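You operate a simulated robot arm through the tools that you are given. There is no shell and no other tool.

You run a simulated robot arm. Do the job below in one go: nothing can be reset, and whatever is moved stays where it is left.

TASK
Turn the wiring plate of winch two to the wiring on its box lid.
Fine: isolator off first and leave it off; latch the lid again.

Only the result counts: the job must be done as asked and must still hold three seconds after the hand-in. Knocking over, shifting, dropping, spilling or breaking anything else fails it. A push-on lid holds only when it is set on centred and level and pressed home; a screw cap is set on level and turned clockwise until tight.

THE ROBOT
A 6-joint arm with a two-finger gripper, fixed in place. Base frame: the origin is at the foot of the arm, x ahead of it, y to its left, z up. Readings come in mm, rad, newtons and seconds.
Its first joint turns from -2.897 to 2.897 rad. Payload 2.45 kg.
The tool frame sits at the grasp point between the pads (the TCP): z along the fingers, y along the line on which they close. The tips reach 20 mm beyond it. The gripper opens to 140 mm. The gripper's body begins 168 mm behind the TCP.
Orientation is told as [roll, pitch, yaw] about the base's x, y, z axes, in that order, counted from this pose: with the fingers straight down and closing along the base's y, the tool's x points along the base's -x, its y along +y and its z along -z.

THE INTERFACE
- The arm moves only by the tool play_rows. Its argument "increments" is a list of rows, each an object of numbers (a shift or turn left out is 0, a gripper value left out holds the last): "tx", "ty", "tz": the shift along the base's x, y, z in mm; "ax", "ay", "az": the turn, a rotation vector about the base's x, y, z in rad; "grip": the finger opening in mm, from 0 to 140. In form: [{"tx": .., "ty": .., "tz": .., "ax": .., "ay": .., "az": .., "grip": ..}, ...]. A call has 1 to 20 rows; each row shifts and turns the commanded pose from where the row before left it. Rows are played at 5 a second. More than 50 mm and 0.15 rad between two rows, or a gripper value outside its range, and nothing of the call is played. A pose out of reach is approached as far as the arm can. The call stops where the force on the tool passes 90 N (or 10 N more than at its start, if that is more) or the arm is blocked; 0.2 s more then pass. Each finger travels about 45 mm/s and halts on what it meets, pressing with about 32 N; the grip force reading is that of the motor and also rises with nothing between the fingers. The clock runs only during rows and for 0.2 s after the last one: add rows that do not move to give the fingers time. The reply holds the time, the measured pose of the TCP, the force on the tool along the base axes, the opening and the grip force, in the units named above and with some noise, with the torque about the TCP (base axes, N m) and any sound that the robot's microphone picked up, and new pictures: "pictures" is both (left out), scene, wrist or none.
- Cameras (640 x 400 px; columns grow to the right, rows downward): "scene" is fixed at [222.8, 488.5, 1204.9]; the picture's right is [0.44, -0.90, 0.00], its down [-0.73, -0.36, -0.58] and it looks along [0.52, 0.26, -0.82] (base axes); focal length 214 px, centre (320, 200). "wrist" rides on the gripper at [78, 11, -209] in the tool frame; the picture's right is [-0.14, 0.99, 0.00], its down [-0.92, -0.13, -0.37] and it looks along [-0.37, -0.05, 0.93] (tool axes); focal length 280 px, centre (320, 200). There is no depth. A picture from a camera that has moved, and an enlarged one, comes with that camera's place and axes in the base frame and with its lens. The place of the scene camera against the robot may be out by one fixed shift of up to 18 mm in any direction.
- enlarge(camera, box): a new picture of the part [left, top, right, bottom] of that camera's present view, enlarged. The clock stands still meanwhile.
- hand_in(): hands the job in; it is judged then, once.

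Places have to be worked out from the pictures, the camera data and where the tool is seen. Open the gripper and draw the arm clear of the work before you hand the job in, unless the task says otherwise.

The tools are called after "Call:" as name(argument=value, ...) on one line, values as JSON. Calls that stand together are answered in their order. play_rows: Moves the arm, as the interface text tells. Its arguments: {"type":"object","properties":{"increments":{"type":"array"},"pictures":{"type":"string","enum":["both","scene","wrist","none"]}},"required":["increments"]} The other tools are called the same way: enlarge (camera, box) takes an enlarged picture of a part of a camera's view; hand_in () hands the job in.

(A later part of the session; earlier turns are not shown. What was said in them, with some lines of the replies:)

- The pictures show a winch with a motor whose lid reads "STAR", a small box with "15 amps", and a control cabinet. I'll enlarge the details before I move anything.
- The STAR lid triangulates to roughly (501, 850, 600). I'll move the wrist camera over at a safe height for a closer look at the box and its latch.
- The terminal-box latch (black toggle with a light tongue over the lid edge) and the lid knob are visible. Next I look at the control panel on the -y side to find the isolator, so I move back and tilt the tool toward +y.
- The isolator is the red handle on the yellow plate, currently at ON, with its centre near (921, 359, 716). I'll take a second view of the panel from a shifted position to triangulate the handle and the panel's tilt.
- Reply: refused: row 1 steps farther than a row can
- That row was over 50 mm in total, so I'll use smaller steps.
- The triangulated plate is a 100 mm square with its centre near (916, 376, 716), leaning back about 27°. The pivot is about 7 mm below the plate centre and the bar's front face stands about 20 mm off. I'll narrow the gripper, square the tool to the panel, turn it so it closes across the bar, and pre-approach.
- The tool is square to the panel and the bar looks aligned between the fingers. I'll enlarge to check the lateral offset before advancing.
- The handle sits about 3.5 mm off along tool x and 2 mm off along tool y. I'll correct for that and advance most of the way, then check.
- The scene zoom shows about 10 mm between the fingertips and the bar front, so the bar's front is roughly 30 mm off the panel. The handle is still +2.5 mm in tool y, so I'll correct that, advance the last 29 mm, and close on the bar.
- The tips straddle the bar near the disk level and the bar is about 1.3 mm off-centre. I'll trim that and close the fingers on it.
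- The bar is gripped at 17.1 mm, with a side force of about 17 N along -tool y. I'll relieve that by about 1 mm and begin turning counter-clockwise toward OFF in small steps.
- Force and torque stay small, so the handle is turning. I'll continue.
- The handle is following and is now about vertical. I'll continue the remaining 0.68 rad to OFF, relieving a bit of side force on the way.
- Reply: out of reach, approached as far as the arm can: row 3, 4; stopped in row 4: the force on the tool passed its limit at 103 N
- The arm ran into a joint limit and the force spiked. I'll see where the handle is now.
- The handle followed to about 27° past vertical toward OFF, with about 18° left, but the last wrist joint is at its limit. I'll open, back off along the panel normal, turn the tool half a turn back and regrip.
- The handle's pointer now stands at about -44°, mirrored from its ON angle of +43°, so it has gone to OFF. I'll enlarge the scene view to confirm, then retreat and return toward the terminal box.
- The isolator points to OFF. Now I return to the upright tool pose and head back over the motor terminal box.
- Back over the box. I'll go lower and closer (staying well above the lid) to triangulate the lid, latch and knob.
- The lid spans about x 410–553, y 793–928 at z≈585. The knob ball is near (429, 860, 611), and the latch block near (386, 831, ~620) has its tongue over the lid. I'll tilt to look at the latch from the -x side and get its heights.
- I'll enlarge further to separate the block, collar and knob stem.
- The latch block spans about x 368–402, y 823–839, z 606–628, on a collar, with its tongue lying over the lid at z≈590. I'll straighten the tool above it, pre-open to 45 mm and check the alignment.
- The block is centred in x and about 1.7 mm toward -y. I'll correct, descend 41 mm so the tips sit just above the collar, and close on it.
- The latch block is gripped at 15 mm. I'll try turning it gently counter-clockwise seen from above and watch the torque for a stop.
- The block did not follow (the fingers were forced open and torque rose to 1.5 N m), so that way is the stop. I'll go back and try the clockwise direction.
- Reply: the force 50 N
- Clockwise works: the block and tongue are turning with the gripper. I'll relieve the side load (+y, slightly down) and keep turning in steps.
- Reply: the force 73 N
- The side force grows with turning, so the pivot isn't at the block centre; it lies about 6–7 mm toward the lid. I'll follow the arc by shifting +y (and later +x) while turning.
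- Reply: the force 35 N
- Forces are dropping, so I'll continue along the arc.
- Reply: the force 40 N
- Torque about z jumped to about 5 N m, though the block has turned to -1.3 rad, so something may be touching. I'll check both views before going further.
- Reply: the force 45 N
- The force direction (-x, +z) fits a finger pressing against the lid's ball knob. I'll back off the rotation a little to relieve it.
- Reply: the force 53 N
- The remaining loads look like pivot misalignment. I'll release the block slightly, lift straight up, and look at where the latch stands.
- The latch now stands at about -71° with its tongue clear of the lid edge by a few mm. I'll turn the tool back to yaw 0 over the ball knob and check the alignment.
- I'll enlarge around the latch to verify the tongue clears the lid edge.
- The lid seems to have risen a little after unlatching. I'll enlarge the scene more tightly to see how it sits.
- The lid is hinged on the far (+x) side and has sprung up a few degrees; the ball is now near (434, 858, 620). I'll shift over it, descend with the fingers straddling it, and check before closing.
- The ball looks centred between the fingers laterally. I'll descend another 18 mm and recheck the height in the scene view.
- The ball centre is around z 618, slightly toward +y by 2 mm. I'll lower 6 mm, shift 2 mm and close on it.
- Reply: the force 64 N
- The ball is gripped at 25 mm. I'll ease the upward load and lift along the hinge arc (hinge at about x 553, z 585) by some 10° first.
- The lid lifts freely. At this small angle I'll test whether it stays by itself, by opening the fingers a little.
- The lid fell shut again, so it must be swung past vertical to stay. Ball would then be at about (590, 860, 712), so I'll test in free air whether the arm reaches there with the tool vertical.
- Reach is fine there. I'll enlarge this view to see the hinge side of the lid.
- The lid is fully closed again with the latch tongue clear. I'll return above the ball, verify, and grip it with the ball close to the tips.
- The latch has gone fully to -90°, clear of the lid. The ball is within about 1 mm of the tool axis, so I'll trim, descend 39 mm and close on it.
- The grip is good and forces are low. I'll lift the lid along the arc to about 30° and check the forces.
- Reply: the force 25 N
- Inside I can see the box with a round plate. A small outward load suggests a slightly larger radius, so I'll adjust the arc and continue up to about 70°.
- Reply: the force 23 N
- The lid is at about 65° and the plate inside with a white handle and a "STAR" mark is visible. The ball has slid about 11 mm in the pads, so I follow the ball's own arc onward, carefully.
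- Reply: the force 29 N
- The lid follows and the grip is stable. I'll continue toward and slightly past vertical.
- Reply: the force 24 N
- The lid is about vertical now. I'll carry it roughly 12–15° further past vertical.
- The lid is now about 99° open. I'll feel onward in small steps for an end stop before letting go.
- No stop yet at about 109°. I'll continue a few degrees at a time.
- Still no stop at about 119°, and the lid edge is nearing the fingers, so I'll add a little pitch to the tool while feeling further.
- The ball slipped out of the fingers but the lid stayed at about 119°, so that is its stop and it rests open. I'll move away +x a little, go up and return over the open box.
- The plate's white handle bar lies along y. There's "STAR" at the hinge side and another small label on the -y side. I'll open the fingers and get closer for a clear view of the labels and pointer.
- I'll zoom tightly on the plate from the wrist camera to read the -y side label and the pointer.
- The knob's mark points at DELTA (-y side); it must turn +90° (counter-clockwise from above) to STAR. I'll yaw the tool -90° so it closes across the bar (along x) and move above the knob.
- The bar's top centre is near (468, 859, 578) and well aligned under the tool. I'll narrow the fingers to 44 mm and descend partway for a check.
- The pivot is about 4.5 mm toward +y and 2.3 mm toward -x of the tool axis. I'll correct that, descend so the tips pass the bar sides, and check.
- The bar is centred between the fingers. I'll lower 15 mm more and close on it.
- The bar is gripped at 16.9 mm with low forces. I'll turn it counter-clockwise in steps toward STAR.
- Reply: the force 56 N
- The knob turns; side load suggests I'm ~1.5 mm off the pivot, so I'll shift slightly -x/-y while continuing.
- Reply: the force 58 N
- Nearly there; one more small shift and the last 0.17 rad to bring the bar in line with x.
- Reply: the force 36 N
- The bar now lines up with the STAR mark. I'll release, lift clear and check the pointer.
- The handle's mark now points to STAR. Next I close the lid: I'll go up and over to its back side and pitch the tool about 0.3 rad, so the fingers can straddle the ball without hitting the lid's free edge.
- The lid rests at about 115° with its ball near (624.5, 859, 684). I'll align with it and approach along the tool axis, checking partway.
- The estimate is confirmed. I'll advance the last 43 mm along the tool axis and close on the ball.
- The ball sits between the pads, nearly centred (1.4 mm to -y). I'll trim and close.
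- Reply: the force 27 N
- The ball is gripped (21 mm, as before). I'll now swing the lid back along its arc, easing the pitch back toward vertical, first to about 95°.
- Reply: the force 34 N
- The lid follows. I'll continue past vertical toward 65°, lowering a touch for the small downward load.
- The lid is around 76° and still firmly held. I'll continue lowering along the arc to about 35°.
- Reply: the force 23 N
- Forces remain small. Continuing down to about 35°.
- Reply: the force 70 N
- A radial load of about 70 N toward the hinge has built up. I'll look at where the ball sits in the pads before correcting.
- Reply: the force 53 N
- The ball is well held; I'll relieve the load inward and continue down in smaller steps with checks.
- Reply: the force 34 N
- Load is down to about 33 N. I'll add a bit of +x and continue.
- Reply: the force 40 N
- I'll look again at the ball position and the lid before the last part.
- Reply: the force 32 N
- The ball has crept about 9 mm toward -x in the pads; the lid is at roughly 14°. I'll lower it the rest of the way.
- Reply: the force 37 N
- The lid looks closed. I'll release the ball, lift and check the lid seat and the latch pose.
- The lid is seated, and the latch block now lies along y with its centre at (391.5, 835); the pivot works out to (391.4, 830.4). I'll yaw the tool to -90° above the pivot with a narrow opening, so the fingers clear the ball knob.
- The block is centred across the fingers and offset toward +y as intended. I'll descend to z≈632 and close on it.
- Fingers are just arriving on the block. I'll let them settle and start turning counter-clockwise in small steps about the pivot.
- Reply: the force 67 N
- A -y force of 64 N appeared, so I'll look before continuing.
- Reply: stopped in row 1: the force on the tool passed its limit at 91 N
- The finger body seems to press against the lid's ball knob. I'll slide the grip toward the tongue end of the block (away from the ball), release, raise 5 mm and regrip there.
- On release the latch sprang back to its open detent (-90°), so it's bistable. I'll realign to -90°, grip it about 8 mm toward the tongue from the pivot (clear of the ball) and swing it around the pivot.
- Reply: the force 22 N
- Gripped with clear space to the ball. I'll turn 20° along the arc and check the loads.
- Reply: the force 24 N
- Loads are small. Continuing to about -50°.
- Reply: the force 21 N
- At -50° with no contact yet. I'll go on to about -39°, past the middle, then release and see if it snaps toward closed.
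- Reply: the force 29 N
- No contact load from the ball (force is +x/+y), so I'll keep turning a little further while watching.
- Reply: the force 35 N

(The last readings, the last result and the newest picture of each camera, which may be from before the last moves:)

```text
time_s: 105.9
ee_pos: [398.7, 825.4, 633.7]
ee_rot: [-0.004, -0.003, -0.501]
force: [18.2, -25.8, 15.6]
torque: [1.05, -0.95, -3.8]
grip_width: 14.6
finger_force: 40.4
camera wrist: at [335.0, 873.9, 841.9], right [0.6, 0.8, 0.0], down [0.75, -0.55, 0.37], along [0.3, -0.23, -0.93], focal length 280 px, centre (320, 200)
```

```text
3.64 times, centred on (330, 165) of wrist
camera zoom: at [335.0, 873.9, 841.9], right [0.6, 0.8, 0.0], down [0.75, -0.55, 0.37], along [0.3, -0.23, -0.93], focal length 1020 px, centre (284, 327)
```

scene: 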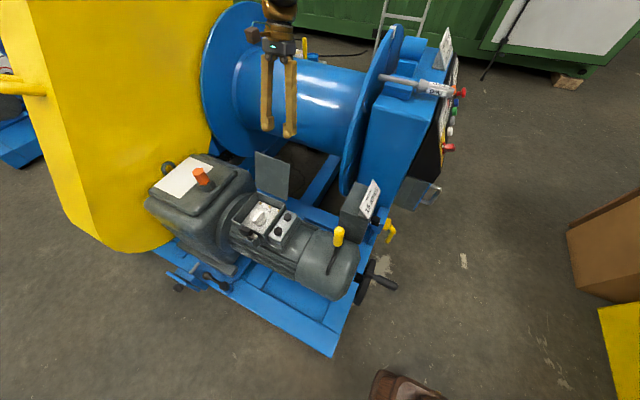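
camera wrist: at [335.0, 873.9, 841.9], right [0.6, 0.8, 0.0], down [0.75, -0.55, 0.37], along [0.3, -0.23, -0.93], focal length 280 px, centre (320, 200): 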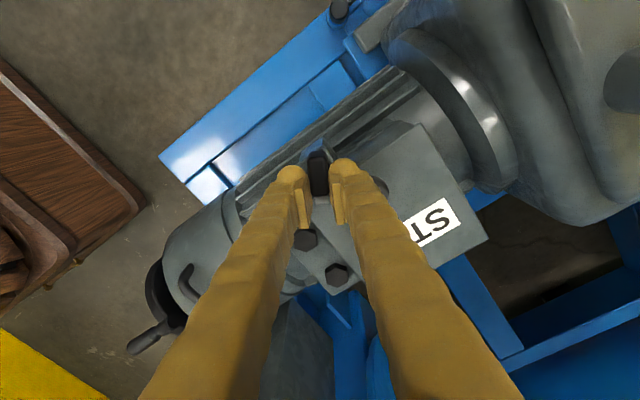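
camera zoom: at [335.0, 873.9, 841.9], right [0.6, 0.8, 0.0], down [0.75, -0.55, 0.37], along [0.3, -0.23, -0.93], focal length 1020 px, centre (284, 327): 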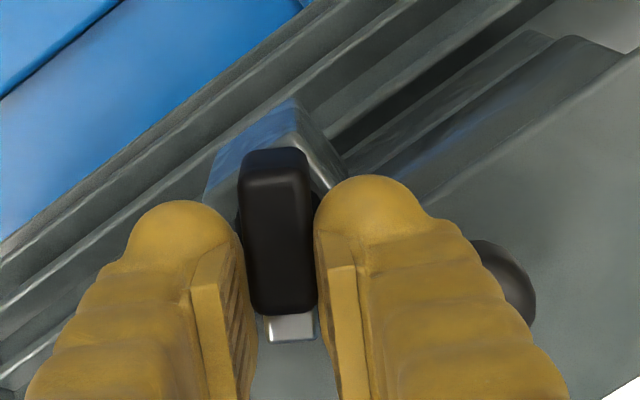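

Now the finger touches the ball (torque -3.8), but the latch is at -29°, past the midpoint. I'll back off slightly and lift straight off the block to see where it settles.

Call:
play_rows(increments=[{"tx": -0.5, "ty": -0.8, "az": -0.04}, {"tz": 8}, {"tz": 10}, {"tz": 20, "grip": 30}, {"tz": 20}, {}], pictures="wrist")

Call:
enlarge(camera="wrist", box=[250, 100, 410, 240])

Call:
enlarge(camera="scene", box=[225, 185, 295, 250])

```text
time_s: 106.5
ee_pos: [398.7, 826.7, 634.1]
ee_rot: [-0.003, -0.001, -0.542]
force: [7.0, 12.0, -24.4]
torque: [0.82, -0.94, -2.67]
grip_width: 14.6
finger_force: 40.5
stopped in row 3: the force on the tool passed its limit at 108 N (the readings are from after the stop); the commanded pose is now the measured one
camera wrist: at [336.7, 876.4, 842.3], right [0.63, 0.78, 0.0], down [0.72, -0.58, 0.37], along [0.29, -0.24, -0.93], focal length 280 px, centre (320, 200)
```

wrist: 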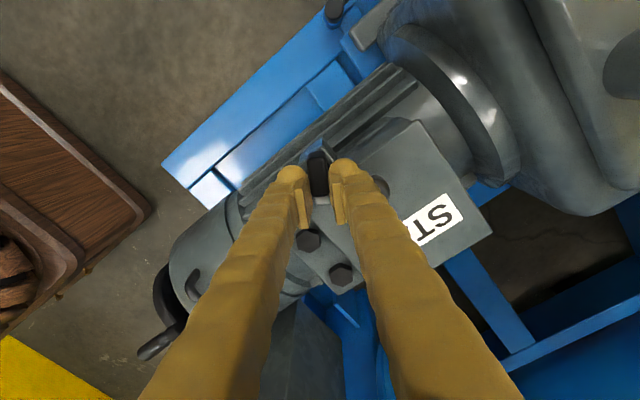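

```text
2.86 times, centred on (330, 170) of wrist
camera zoom: at [336.7, 876.4, 842.3], right [0.63, 0.78, 0.0], down [0.72, -0.58, 0.37], along [0.29, -0.24, -0.93], focal length 801 px, centre (291, 286)
```

zoom: 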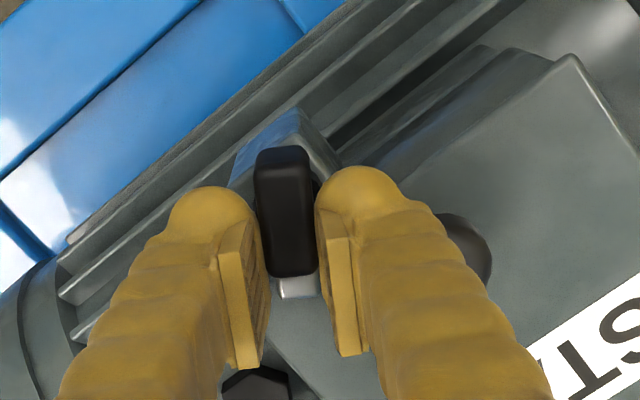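

```text
6.15 times, centred on (260, 218) of scene
camera zoom: at [222.8, 488.5, 1204.9], right [0.44, -0.9, 0.0], down [-0.73, -0.36, -0.58], along [0.52, 0.26, -0.82], focal length 1320 px, centre (689, 92)
```

zoom: 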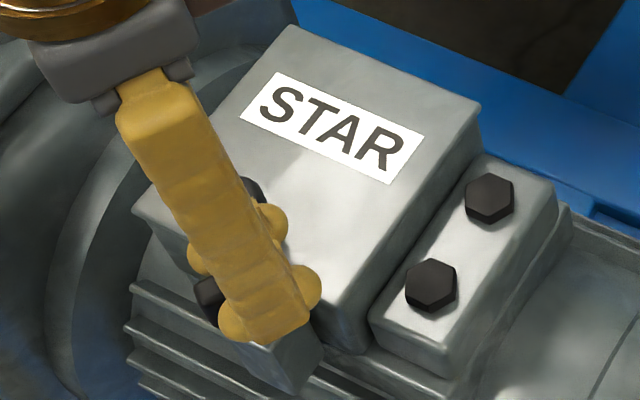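

Friction held the block, so the lift was blocked. I'll open the fingers first, then nudge away from the ball and lift.

Call:
play_rows(increments=[{"grip": 22}, {}, {"tx": -1.5, "ty": -2.5}, {"tz": 10}, {"tz": 20}, {"tz": 25}, {}], pictures="wrist")

Call:
enlarge(camera="wrist", box=[250, 100, 410, 240])

Call:
enlarge(camera="scene", box=[225, 185, 295, 250])

```text
time_s: 107.5
ee_pos: [395.1, 820.0, 634.1]
ee_rot: [-0.013, -0.003, -0.539]
force: [4.3, 8.7, -19.6]
torque: [-0.26, 0.0, -1.54]
grip_width: 28.6
finger_force: 5.2
stopped in row 4: the force on the tool passed its limit at 108 N (the readings are from after the stop); the commanded pose is now the measured one
camera wrist: at [334.0, 872.2, 842.9], right [0.63, 0.78, -0.01], down [0.72, -0.58, 0.37], along [0.28, -0.24, -0.93], focal length 280 px, centre (320, 200)
```

wrist: 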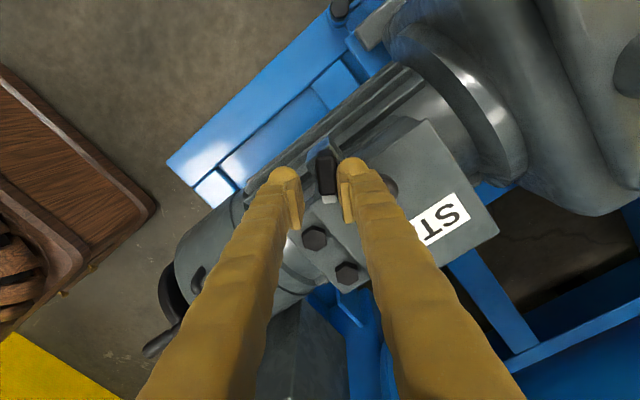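

```text
2.86 times, centred on (330, 170) of wrist
camera zoom: at [334.0, 872.2, 842.9], right [0.63, 0.78, -0.01], down [0.72, -0.58, 0.37], along [0.28, -0.24, -0.93], focal length 801 px, centre (291, 286)
```

zoom: 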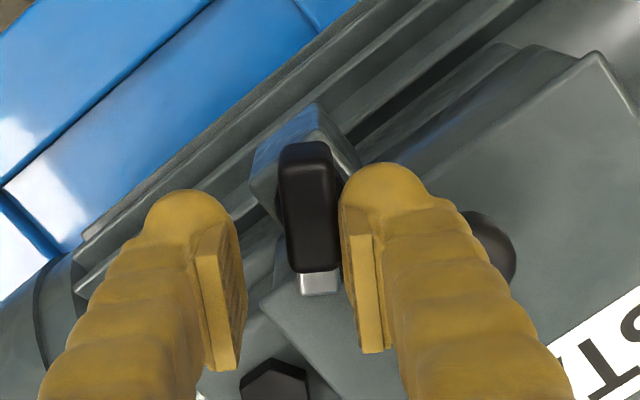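

```text
6.15 times, centred on (260, 218) of scene
camera zoom: at [222.8, 488.5, 1204.9], right [0.44, -0.9, 0.0], down [-0.73, -0.36, -0.58], along [0.52, 0.26, -0.82], focal length 1320 px, centre (689, 92)
```

zoom: 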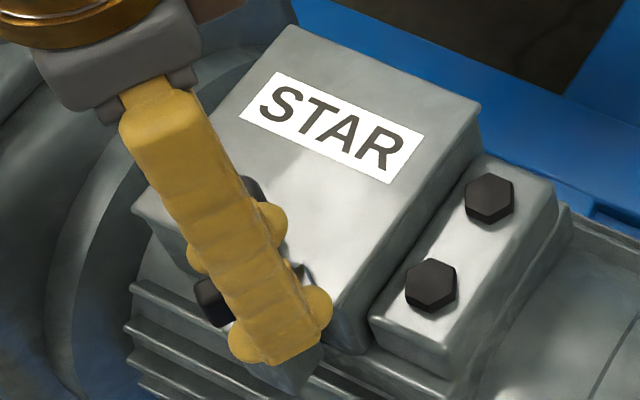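

The near finger is wedged between block and ball. I'll slide the open gripper along the block toward its tail end (away from the ball) to free it, then check.

Call:
play_rows(increments=[{"tx": -4.2, "ty": 2.5}, {"tx": -4.2, "ty": 2.5}, {"tx": -4.2, "ty": 2.5}, {}], pictures="wrist")

Call:
enlarge(camera="wrist", box=[250, 100, 410, 240])

```text
time_s: 108.0
ee_pos: [392.8, 820.3, 635.1]
ee_rot: [-0.014, -0.004, -0.548]
force: [8.2, 6.9, -9.5]
torque: [-0.03, 0.01, -1.3]
grip_width: 28.3
finger_force: 5.4
stopped in row 2: the force on the tool passed its limit at 102 N (the readings are from after the stop); the commanded pose is now the measured one
camera wrist: at [333.5, 873.2, 842.8], right [0.63, 0.77, -0.01], down [0.72, -0.58, 0.38], along [0.28, -0.25, -0.93], focal length 280 px, centre (320, 200)
```

wrist: 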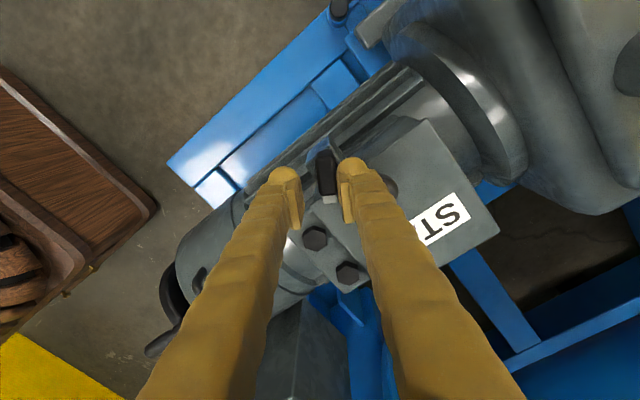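

```text
2.86 times, centred on (330, 170) of wrist
camera zoom: at [333.5, 873.2, 842.8], right [0.63, 0.77, -0.01], down [0.72, -0.58, 0.38], along [0.28, -0.25, -0.93], focal length 801 px, centre (291, 286)
```

zoom: 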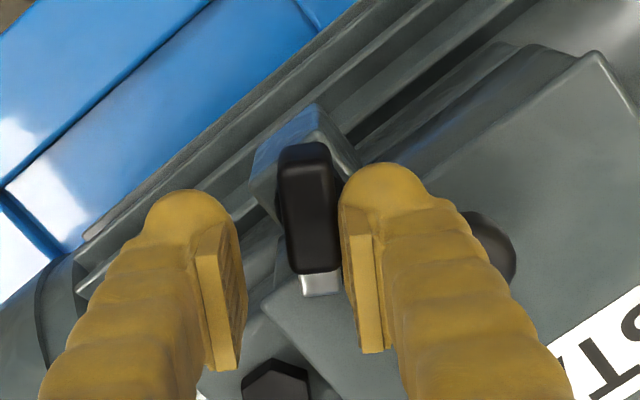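

Still pinched. The block can yield back a little: I'll rotate the tool clockwise ~0.15 rad and ease away from the ball, which widens the gap, and then slide out.

Call:
play_rows(increments=[{"tx": -0.5, "ty": -0.9, "az": -0.06}, {"tx": -0.5, "ty": -0.9, "az": -0.06}, {"tx": -0.5, "ty": -0.9, "az": -0.06}, {}], pictures="wrist")

Call:
enlarge(camera="wrist", box=[250, 100, 410, 240])

```text
time_s: 109.0
ee_pos: [393.5, 816.9, 635.2]
ee_rot: [-0.013, -0.007, -0.729]
force: [9.5, 14.9, 6.9]
torque: [0.27, -0.16, -0.13]
grip_width: 33.4
finger_force: 8.1
camera wrist: at [342.3, 880.1, 843.3], right [0.76, 0.65, -0.01], down [0.6, -0.7, 0.38], along [0.24, -0.29, -0.93], focal length 280 px, centre (320, 200)
```

wrist: 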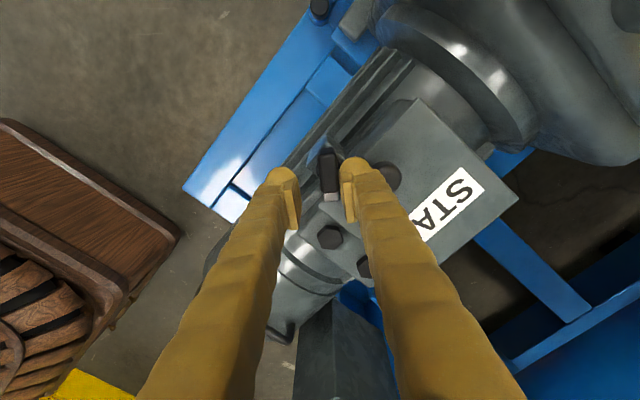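

```text
2.86 times, centred on (330, 170) of wrist
camera zoom: at [342.3, 880.1, 843.3], right [0.76, 0.65, -0.01], down [0.6, -0.7, 0.38], along [0.24, -0.29, -0.93], focal length 801 px, centre (291, 286)
```

zoom: 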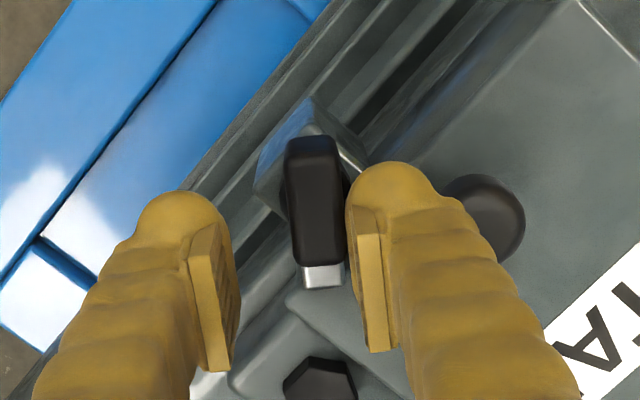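

Loads are gone. Now I'll lift out in small steps.

Call:
play_rows(increments=[{"tz": 5}, {"tz": 8}, {"tz": 12}, {"tz": 15}, {}], pictures="wrist")

Call:
enlarge(camera="wrist", box=[250, 100, 410, 240])

Call:
enlarge(camera="scene", box=[225, 185, 295, 250])

```text
time_s: 110.2
ee_pos: [391.6, 817.1, 674.7]
ee_rot: [-0.014, -0.005, -0.726]
force: [-0.4, 0.6, 0.4]
torque: [0.02, 0.01, 0.01]
grip_width: 22.1
finger_force: 0.1
camera wrist: at [342.1, 879.9, 883.2], right [0.76, 0.65, -0.01], down [0.61, -0.7, 0.38], along [0.23, -0.29, -0.93], focal length 280 px, centre (320, 200)
```

wrist: 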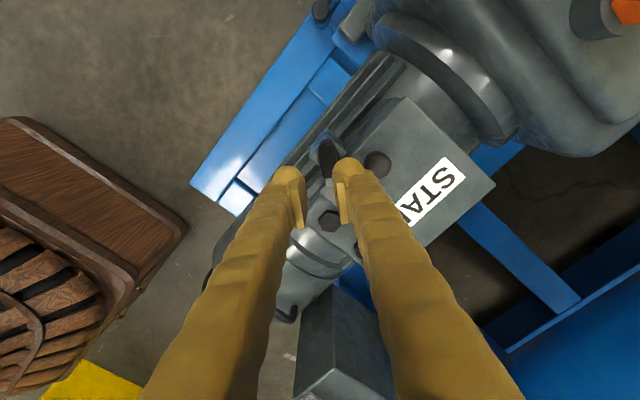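

```text
2.86 times, centred on (330, 170) of wrist
camera zoom: at [342.1, 879.9, 883.2], right [0.76, 0.65, -0.01], down [0.61, -0.7, 0.38], along [0.23, -0.29, -0.93], focal length 801 px, centre (291, 286)
```

zoom: 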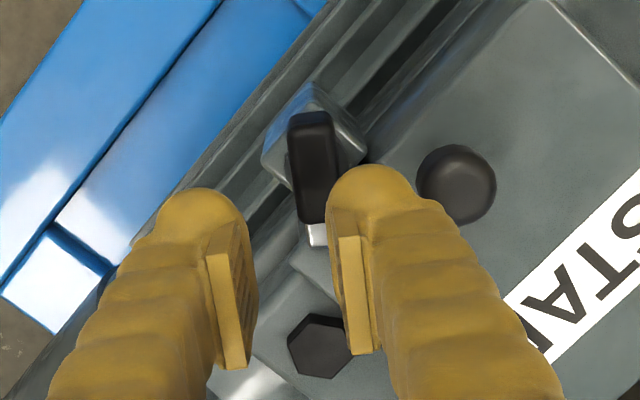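

```text
6.15 times, centred on (260, 218) of scene
camera zoom: at [222.8, 488.5, 1204.9], right [0.44, -0.9, 0.0], down [-0.73, -0.36, -0.58], along [0.52, 0.26, -0.82], focal length 1320 px, centre (689, 92)
```

zoom: 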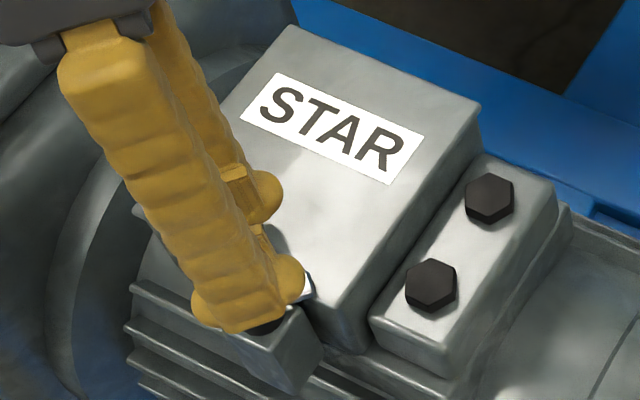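

Free, lid still closed, and the latch sits at about -44°. I'll regrip toward the tail side (6 mm beyond the pivot away from the tongue), which clears the ball for the rest of the turn; first position above it.

Call:
play_rows(increments=[{"tx": -3, "ty": 8, "ax": 0.0138, "ay": -0.0056, "az": -0.044, "grip": 22}, {"tx": -2.9, "ty": 8.1}, {}], pictures="wrist")

Call:
enlarge(camera="wrist", box=[250, 100, 410, 240])

```text
time_s: 111.0
ee_pos: [386.4, 833.2, 675.5]
ee_rot: [-0.001, 0.0, -0.772]
force: [0.8, -0.2, -0.6]
torque: [0.03, 0.0, 0.01]
grip_width: 21.9
finger_force: 0.0
camera wrist: at [336.8, 895.6, 884.3], right [0.79, 0.61, 0.0], down [0.57, -0.73, 0.37], along [0.23, -0.29, -0.93], focal length 280 px, centre (320, 200)
```

wrist: 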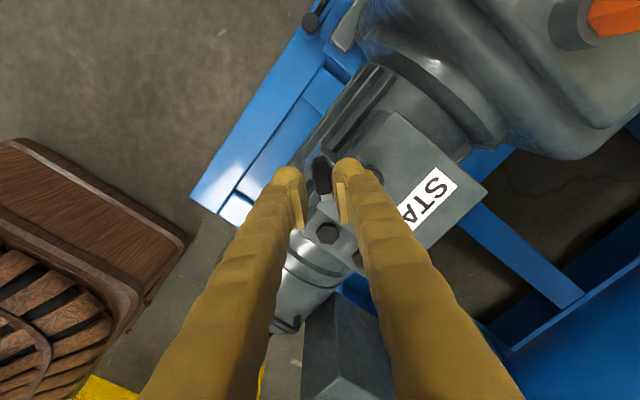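

```text
2.86 times, centred on (330, 170) of wrist
camera zoom: at [336.8, 895.6, 884.3], right [0.79, 0.61, 0.0], down [0.57, -0.73, 0.37], along [0.23, -0.29, -0.93], focal length 801 px, centre (291, 286)
```

zoom: 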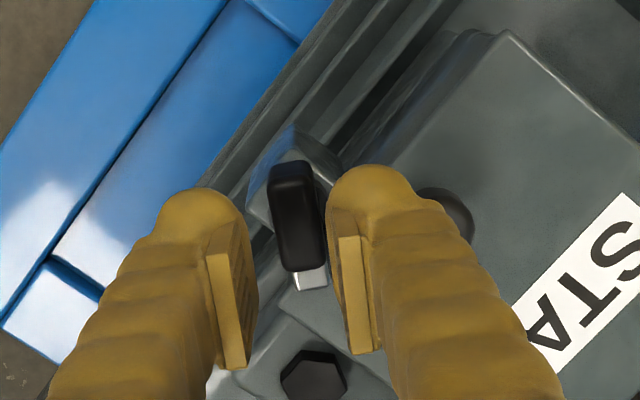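

Alignment is as planned. I'll descend, close on the block with a small centring shift, and check the loads.

Call:
play_rows(increments=[{"tz": -20}, {"tz": -15}, {"tz": -7.5}, {}, {"tx": 1.4, "ty": 1.4, "grip": 8}, {}, {}], pictures="wrist")

Call:
enlarge(camera="wrist", box=[250, 100, 410, 240])

```text
time_s: 112.7
ee_pos: [388.3, 834.1, 631.1]
ee_rot: [0.0, -0.001, -0.77]
force: [-6.1, -2.6, 0.2]
torque: [-0.04, 0.08, -0.05]
grip_width: 15.3
finger_force: 41.2
camera wrist: at [338.8, 896.6, 840.2], right [0.79, 0.61, 0.0], down [0.57, -0.73, 0.37], along [0.23, -0.29, -0.93], focal length 280 px, centre (320, 200)
```

wrist: 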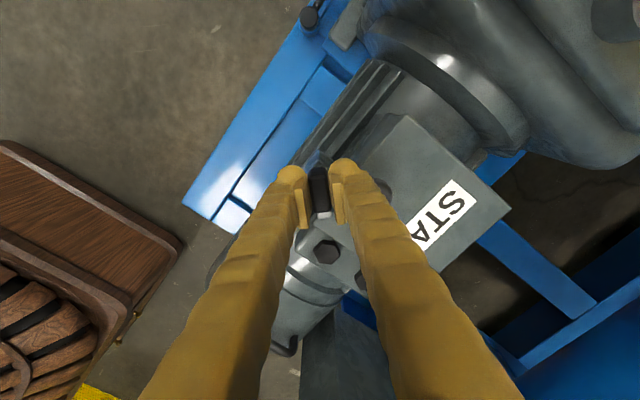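

```text
2.86 times, centred on (330, 170) of wrist
camera zoom: at [338.8, 896.6, 840.2], right [0.79, 0.61, 0.0], down [0.57, -0.73, 0.37], along [0.23, -0.29, -0.93], focal length 801 px, centre (291, 286)
```

zoom: 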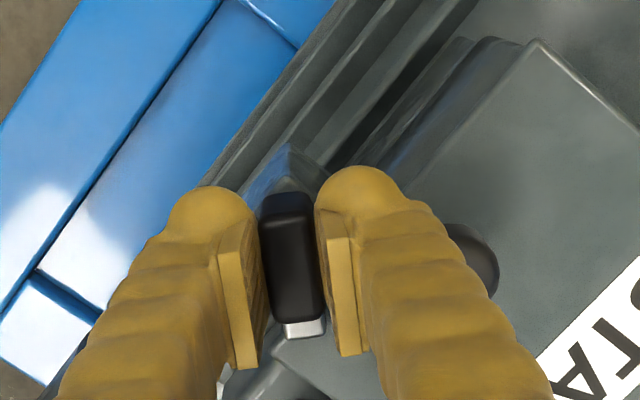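

Good grip with low forces. Turning on around the pivot, first by 0.3 rad.

Call:
play_rows(increments=[{"tx": -0.3, "ty": -0.35, "az": 0.075}, {"tx": -0.3, "ty": -0.35, "az": 0.075}, {"tx": -0.25, "ty": -0.4, "az": 0.075}, {"tx": -0.2, "ty": -0.4, "az": 0.075}, {}], pictures="wrist")

Call:
enlarge(camera="wrist", box=[250, 100, 410, 240])

```text
time_s: 113.8
ee_pos: [386.4, 833.2, 630.6]
ee_rot: [-0.002, -0.001, -0.469]
force: [-24.9, -5.1, -10.9]
torque: [0.0, 0.27, -0.07]
grip_width: 15.2
finger_force: 41.2
camera wrist: at [321.6, 878.0, 840.3], right [0.57, 0.82, 0.0], down [0.76, -0.53, 0.37], along [0.3, -0.21, -0.93], focal length 280 px, centre (320, 200)
```

wrist: 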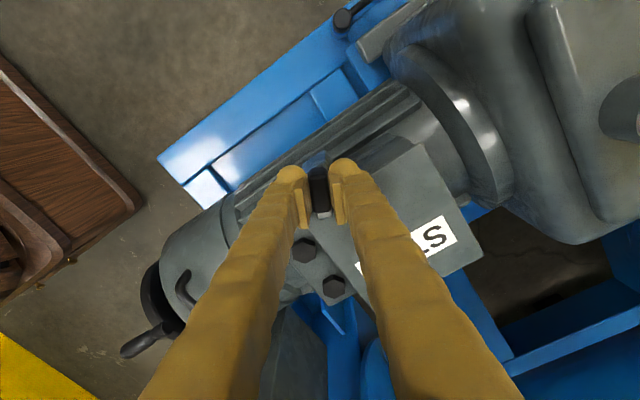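

```text
2.86 times, centred on (330, 170) of wrist
camera zoom: at [321.6, 878.0, 840.3], right [0.57, 0.82, 0.0], down [0.76, -0.53, 0.37], along [0.3, -0.21, -0.93], focal length 801 px, centre (291, 286)
```

zoom: 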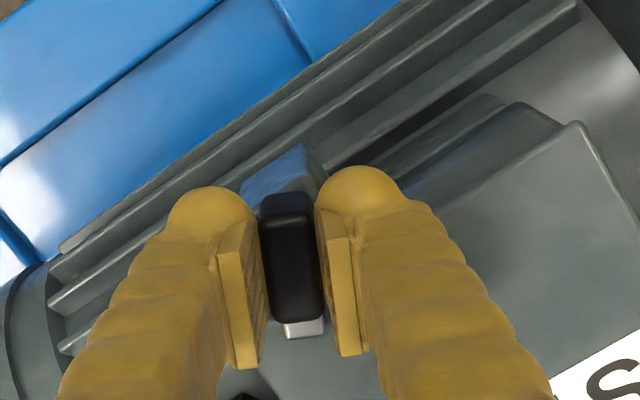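

Smooth and without contact at -27°. I'll continue the rest of the way to 0.

Call:
play_rows(increments=[{"tx": -0.5, "ty": -0.4, "az": 0.075}, {"tx": -0.2, "ty": -0.4, "az": 0.075}, {"tx": -0.1, "ty": -0.45, "az": 0.075}, {"tx": -0.1, "ty": -0.45, "az": 0.075}, {}], pictures="none")

```text
time_s: 115.0
ee_pos: [386.1, 830.2, 631.0]
ee_rot: [-0.001, 0.001, -0.17]
force: [-12.1, -11.3, -32.3]
torque: [-0.05, 0.1, -0.03]
grip_width: 14.9
finger_force: 41.1
```

Call:
play_rows(increments=[{"ty": -0.4, "az": 0.06}, {"ty": -0.4, "az": 0.06}, {"ty": -0.2, "az": 0.05}, {}], pictures="wrist")

Call:
enlarge(camera="wrist", box=[250, 100, 410, 240])

Call:
enlarge(camera="scene", box=[225, 185, 295, 250])

```text
time_s: 116.0
ee_pos: [386.1, 830.7, 632.1]
ee_rot: [-0.001, 0.0, -0.002]
force: [-5.8, -20.9, -36.2]
torque: [-0.09, 0.09, -0.11]
grip_width: 15.0
finger_force: 40.9
camera wrist: at [307.7, 841.2, 840.9], right [0.14, 0.99, 0.0], down [0.92, -0.13, 0.37], along [0.37, -0.05, -0.93], focal length 280 px, centre (320, 200)
```

wrist: 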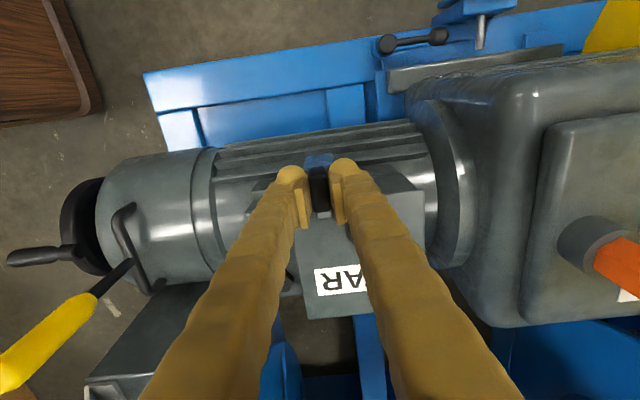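

```text
2.86 times, centred on (330, 170) of wrist
camera zoom: at [307.7, 841.2, 840.9], right [0.14, 0.99, 0.0], down [0.92, -0.13, 0.37], along [0.37, -0.05, -0.93], focal length 801 px, centre (291, 286)
```

zoom: 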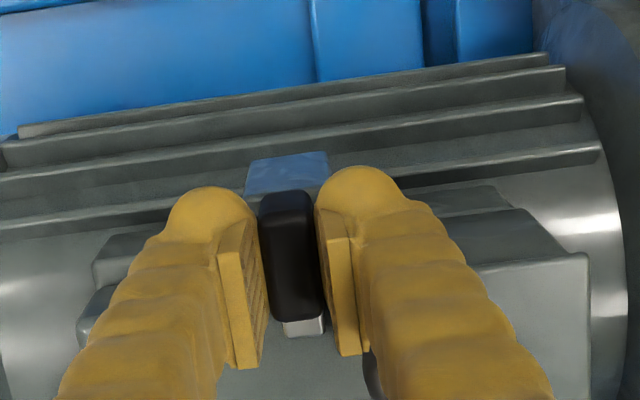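

```text
6.15 times, centred on (260, 218) of scene
camera zoom: at [222.8, 488.5, 1204.9], right [0.44, -0.9, 0.0], down [-0.73, -0.36, -0.58], along [0.52, 0.26, -0.82], focal length 1320 px, centre (689, 92)
```

zoom: 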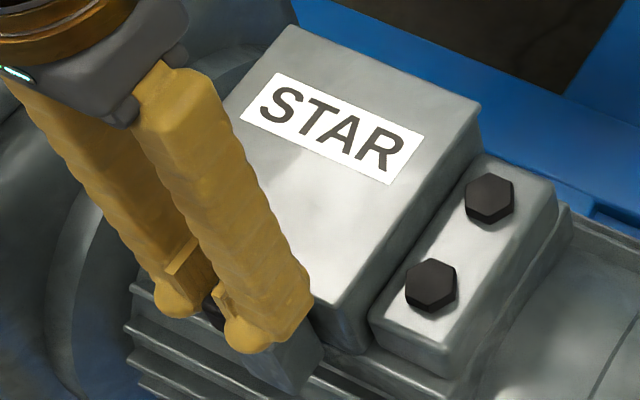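

The latch is back at its original 0° pose. I'll nudge a hair further to feel the stop, then release and lift straight up.

Call:
play_rows(increments=[{"az": 0.04}, {}], pictures="none")

Call:
play_rows(increments=[{"az": -0.04, "tz": -1}, {"grip": 30}, {}, {"tz": 15}, {"tz": 30}, {"tz": 40}, {"tx": -20, "tz": 40}, {}], pictures="both")

Call:
enlarge(camera="wrist", box=[250, 80, 410, 220])

Call:
enlarge(camera="scene", box=[225, 180, 295, 245])

```text
time_s: 116.7
ee_pos: [386.0, 830.2, 632.8]
ee_rot: [-0.004, -0.001, 0.041]
force: [-5.5, -33.5, -18.4]
torque: [-0.31, 0.16, -0.97]
grip_width: 15.7
finger_force: 41.3
```

```text
time_s: 118.5
ee_pos: [366.4, 831.5, 757.4]
ee_rot: [0.0, 0.0, 0.0]
force: [-0.4, -0.5, -0.2]
torque: [-0.01, -0.01, 0.01]
grip_width: 30.0
finger_force: 0.0
camera wrist: at [288.0, 842.0, 966.3], right [0.14, 0.99, 0.0], down [0.92, -0.13, 0.37], along [0.37, -0.05, -0.93], focal length 280 px, centre (320, 200)
```

scene: 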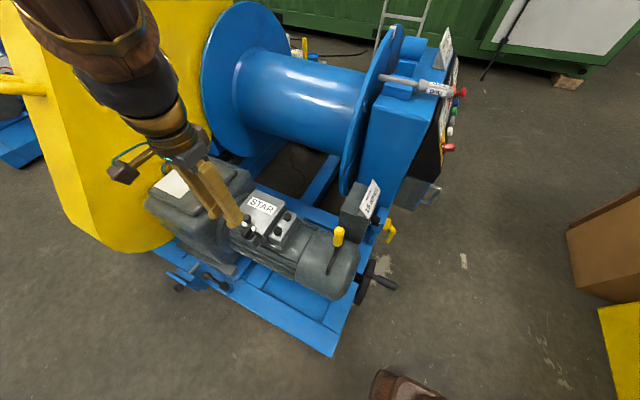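
wrist: 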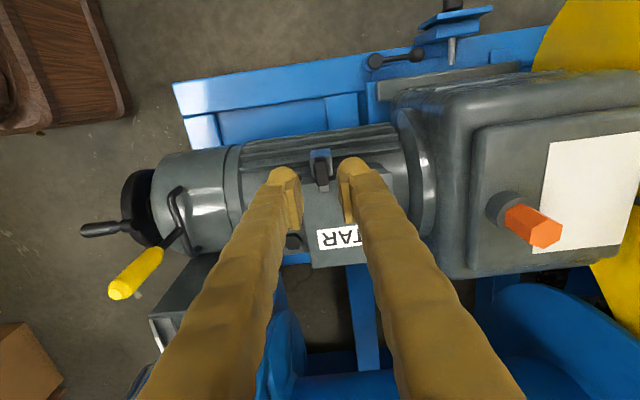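

```text
2.86 times, centred on (330, 150) of wrist
camera zoom: at [288.0, 842.0, 966.3], right [0.14, 0.99, 0.0], down [0.92, -0.13, 0.37], along [0.37, -0.05, -0.93], focal length 801 px, centre (291, 343)
```

zoom: 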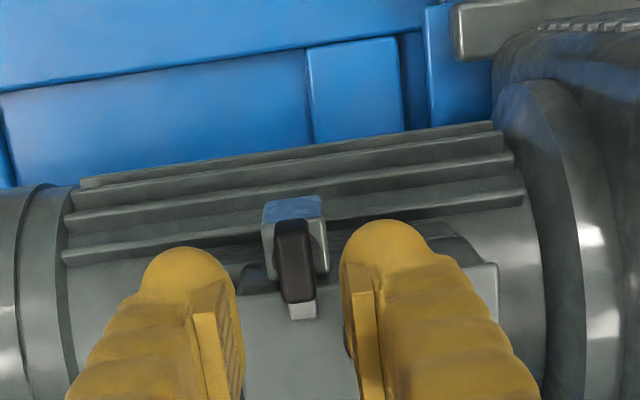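

```text
6.15 times, centred on (260, 212) of scene
camera zoom: at [222.8, 488.5, 1204.9], right [0.44, -0.9, 0.0], down [-0.73, -0.36, -0.58], along [0.52, 0.26, -0.82], focal length 1320 px, centre (689, 123)
```

zoom: 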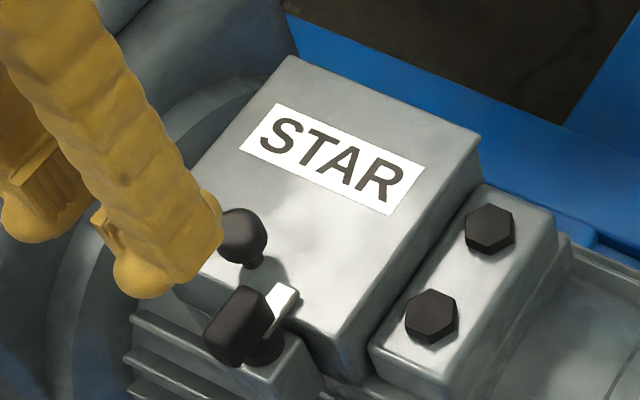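

The latch tongue is over the closed lid and it hit its closed stop. I'll draw back and take one more look at the isolator from the earlier viewing pose.

Call:
play_rows(increments=[{"tx": 10, "ty": -30, "tz": 35}, {"tx": 20, "ty": -42, "tz": 15}, {"tx": 20, "ty": -42, "tz": 15}, {"tx": 20, "ty": -42, "tz": 15}, {"tx": 15, "ty": -45, "tz": 15}, {"tx": 15, "ty": -45, "tz": 15}, {"tx": 15, "ty": -45, "tz": 15}, {"tx": 15, "ty": -45, "tz": 15}, {"tx": 15, "ty": -45, "tz": 15}, {"tx": 33, "ty": -34, "tz": 8, "ax": 0.12}, {"tx": 33, "ty": -34, "tz": 8, "ax": 0.12}, {"tx": 33, "ty": -34, "tz": 0, "ax": 0.12}, {"tx": 33, "ty": -34, "tz": 0, "ax": 0.12}, {"tx": 33, "ty": -34, "tz": 0, "ax": 0.12}, {"tx": 33, "ty": -34, "tz": 0, "ax": 0.12}, {"tx": 33, "ty": -34, "tz": 0, "ax": 0.12}, {"tx": 20, "ty": -30, "tz": 0, "ax": 0.12}, {}], pictures="both")

Call:
enlarge(camera="wrist", box=[230, 130, 430, 300])

```text
time_s: 122.2
ee_pos: [763.6, 180.3, 926.9]
ee_rot: [0.963, 0.0, 0.0]
force: [0.6, 0.0, 0.4]
torque: [0.01, -0.02, 0.0]
grip_width: 29.9
finger_force: 0.1
camera wrist: at [683.7, 15.2, 1055.0], right [0.14, 0.57, 0.81], down [0.92, -0.38, 0.11], along [0.37, 0.73, -0.57], focal length 280 px, centre (320, 200)
```

scene: 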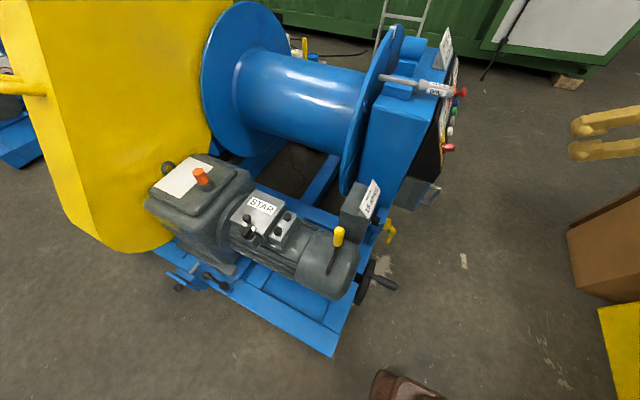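
wrist: 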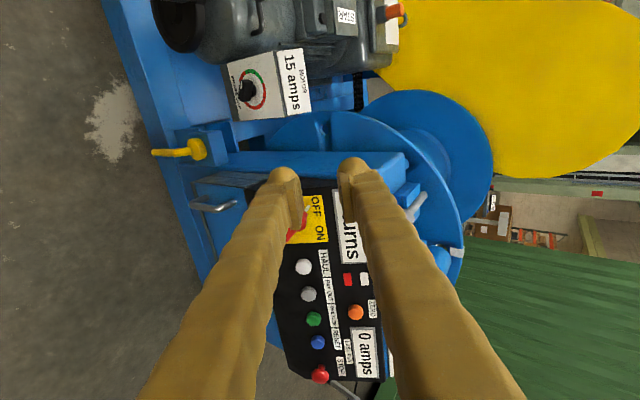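

```text
2.35 times, centred on (330, 215) of wrist
camera zoom: at [683.7, 15.2, 1055.0], right [0.14, 0.57, 0.81], down [0.92, -0.38, 0.11], along [0.37, 0.73, -0.57], focal length 660 px, centre (296, 165)
```

zoom: 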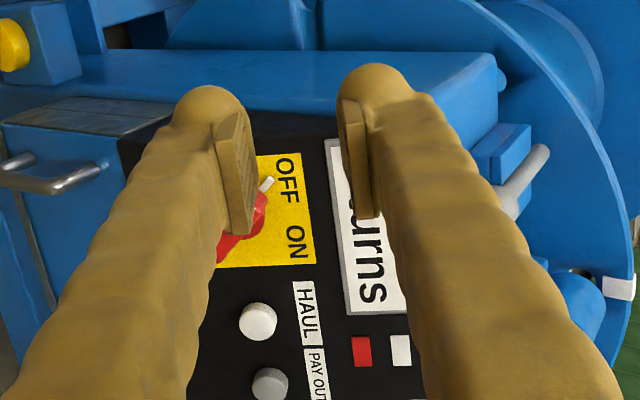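

The finger blocks part of the view; I'll open the gripper fully (which I want anyway) and check the isolator and the lid once more.

Call:
play_rows(increments=[{"grip": 140}, {}, {}, {}, {}, {}, {}], pictures="wrist")

Call:
enlarge(camera="wrist", box=[250, 170, 370, 270])

Call:
enlarge(camera="scene", box=[225, 180, 295, 245])

Call:
enlarge(camera="scene", box=[140, 140, 420, 315])

```text
time_s: 123.8
ee_pos: [762.7, 179.5, 927.4]
ee_rot: [0.961, 0.002, 0.0]
force: [-0.6, -0.4, -0.1]
torque: [0.0, 0.01, 0.01]
grip_width: 140.1
finger_force: 0.0
camera wrist: at [683.6, 15.5, 1055.2], right [0.14, 0.57, 0.81], down [0.92, -0.38, 0.11], along [0.37, 0.73, -0.57], focal length 280 px, centre (320, 200)
```

wrist: 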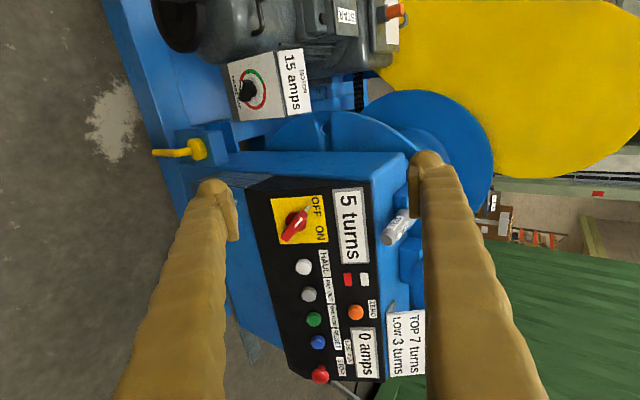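

```text
4.00 times, centred on (310, 220) of wrist
camera zoom: at [683.6, 15.5, 1055.2], right [0.14, 0.57, 0.81], down [0.92, -0.38, 0.11], along [0.37, 0.73, -0.57], focal length 1122 px, centre (360, 120)
```

zoom: 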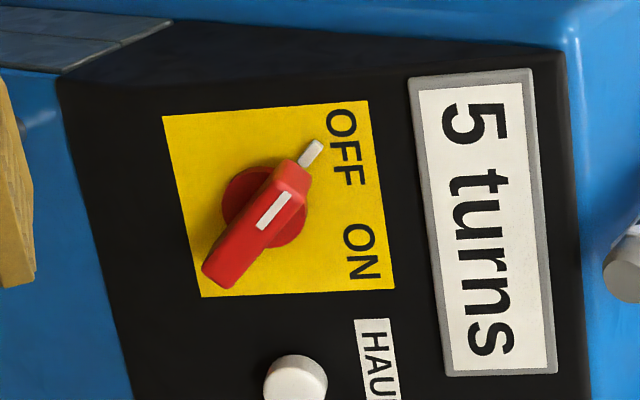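

```text
6.15 times, centred on (260, 212) of scene
camera zoom: at [222.8, 488.5, 1204.9], right [0.44, -0.9, 0.0], down [-0.73, -0.36, -0.58], along [0.52, 0.26, -0.82], focal length 1320 px, centre (689, 123)
```

zoom: 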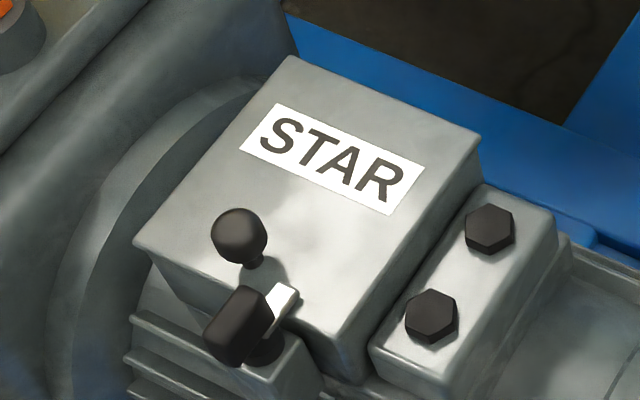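

```text
2.29 times, centred on (280, 228) of scene
camera zoom: at [222.8, 488.5, 1204.9], right [0.44, -0.9, 0.0], down [-0.73, -0.36, -0.58], along [0.52, 0.26, -0.82], focal length 490 px, centre (411, 137)
```

zoom: 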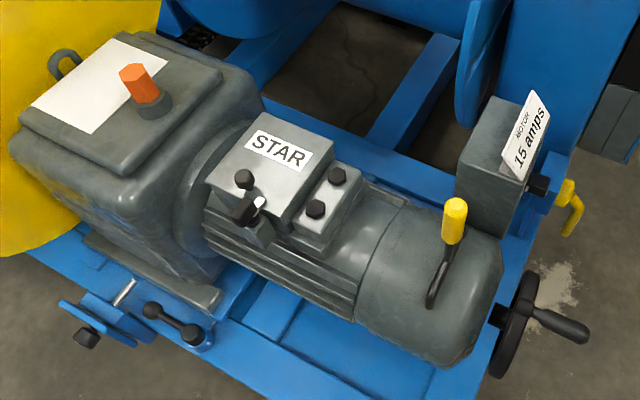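

The isolator points to OFF, the lid is shut with its latch tongue over it, and everything else looks as it did at the start. Before closing the lid I saw the wiring handle pointing at STAR. The gripper is open and clear of the work, so I hand in.

Call:
hand_in()

```text
The job is handed in.
```

I turned winch two's wiring plate from DELTA to STAR, the wiring named on its box lid. The job is handed in.

- **Isolator:** I switched it off before touching the box, and it still pointed to OFF in the last picture.
- **Wiring plate:** I saw its mark pointing at STAR before I closed the lid. I couldn't check it again afterwards.
- **Lid:** It is shut and latched, with the latch against its closed stop.

Two things went less smoothly than planned:

- **Lid dropped:** It fell shut once from a small angle while I was testing whether it would stay open.
- **Lid knob pressed:** While I was turning the latch, a finger pressed hard against the knob on the lid several times. Some moves stopped at the force limit.

In the final pictures I saw no damage and nothing else moved. The gripper is open and clear of the work.
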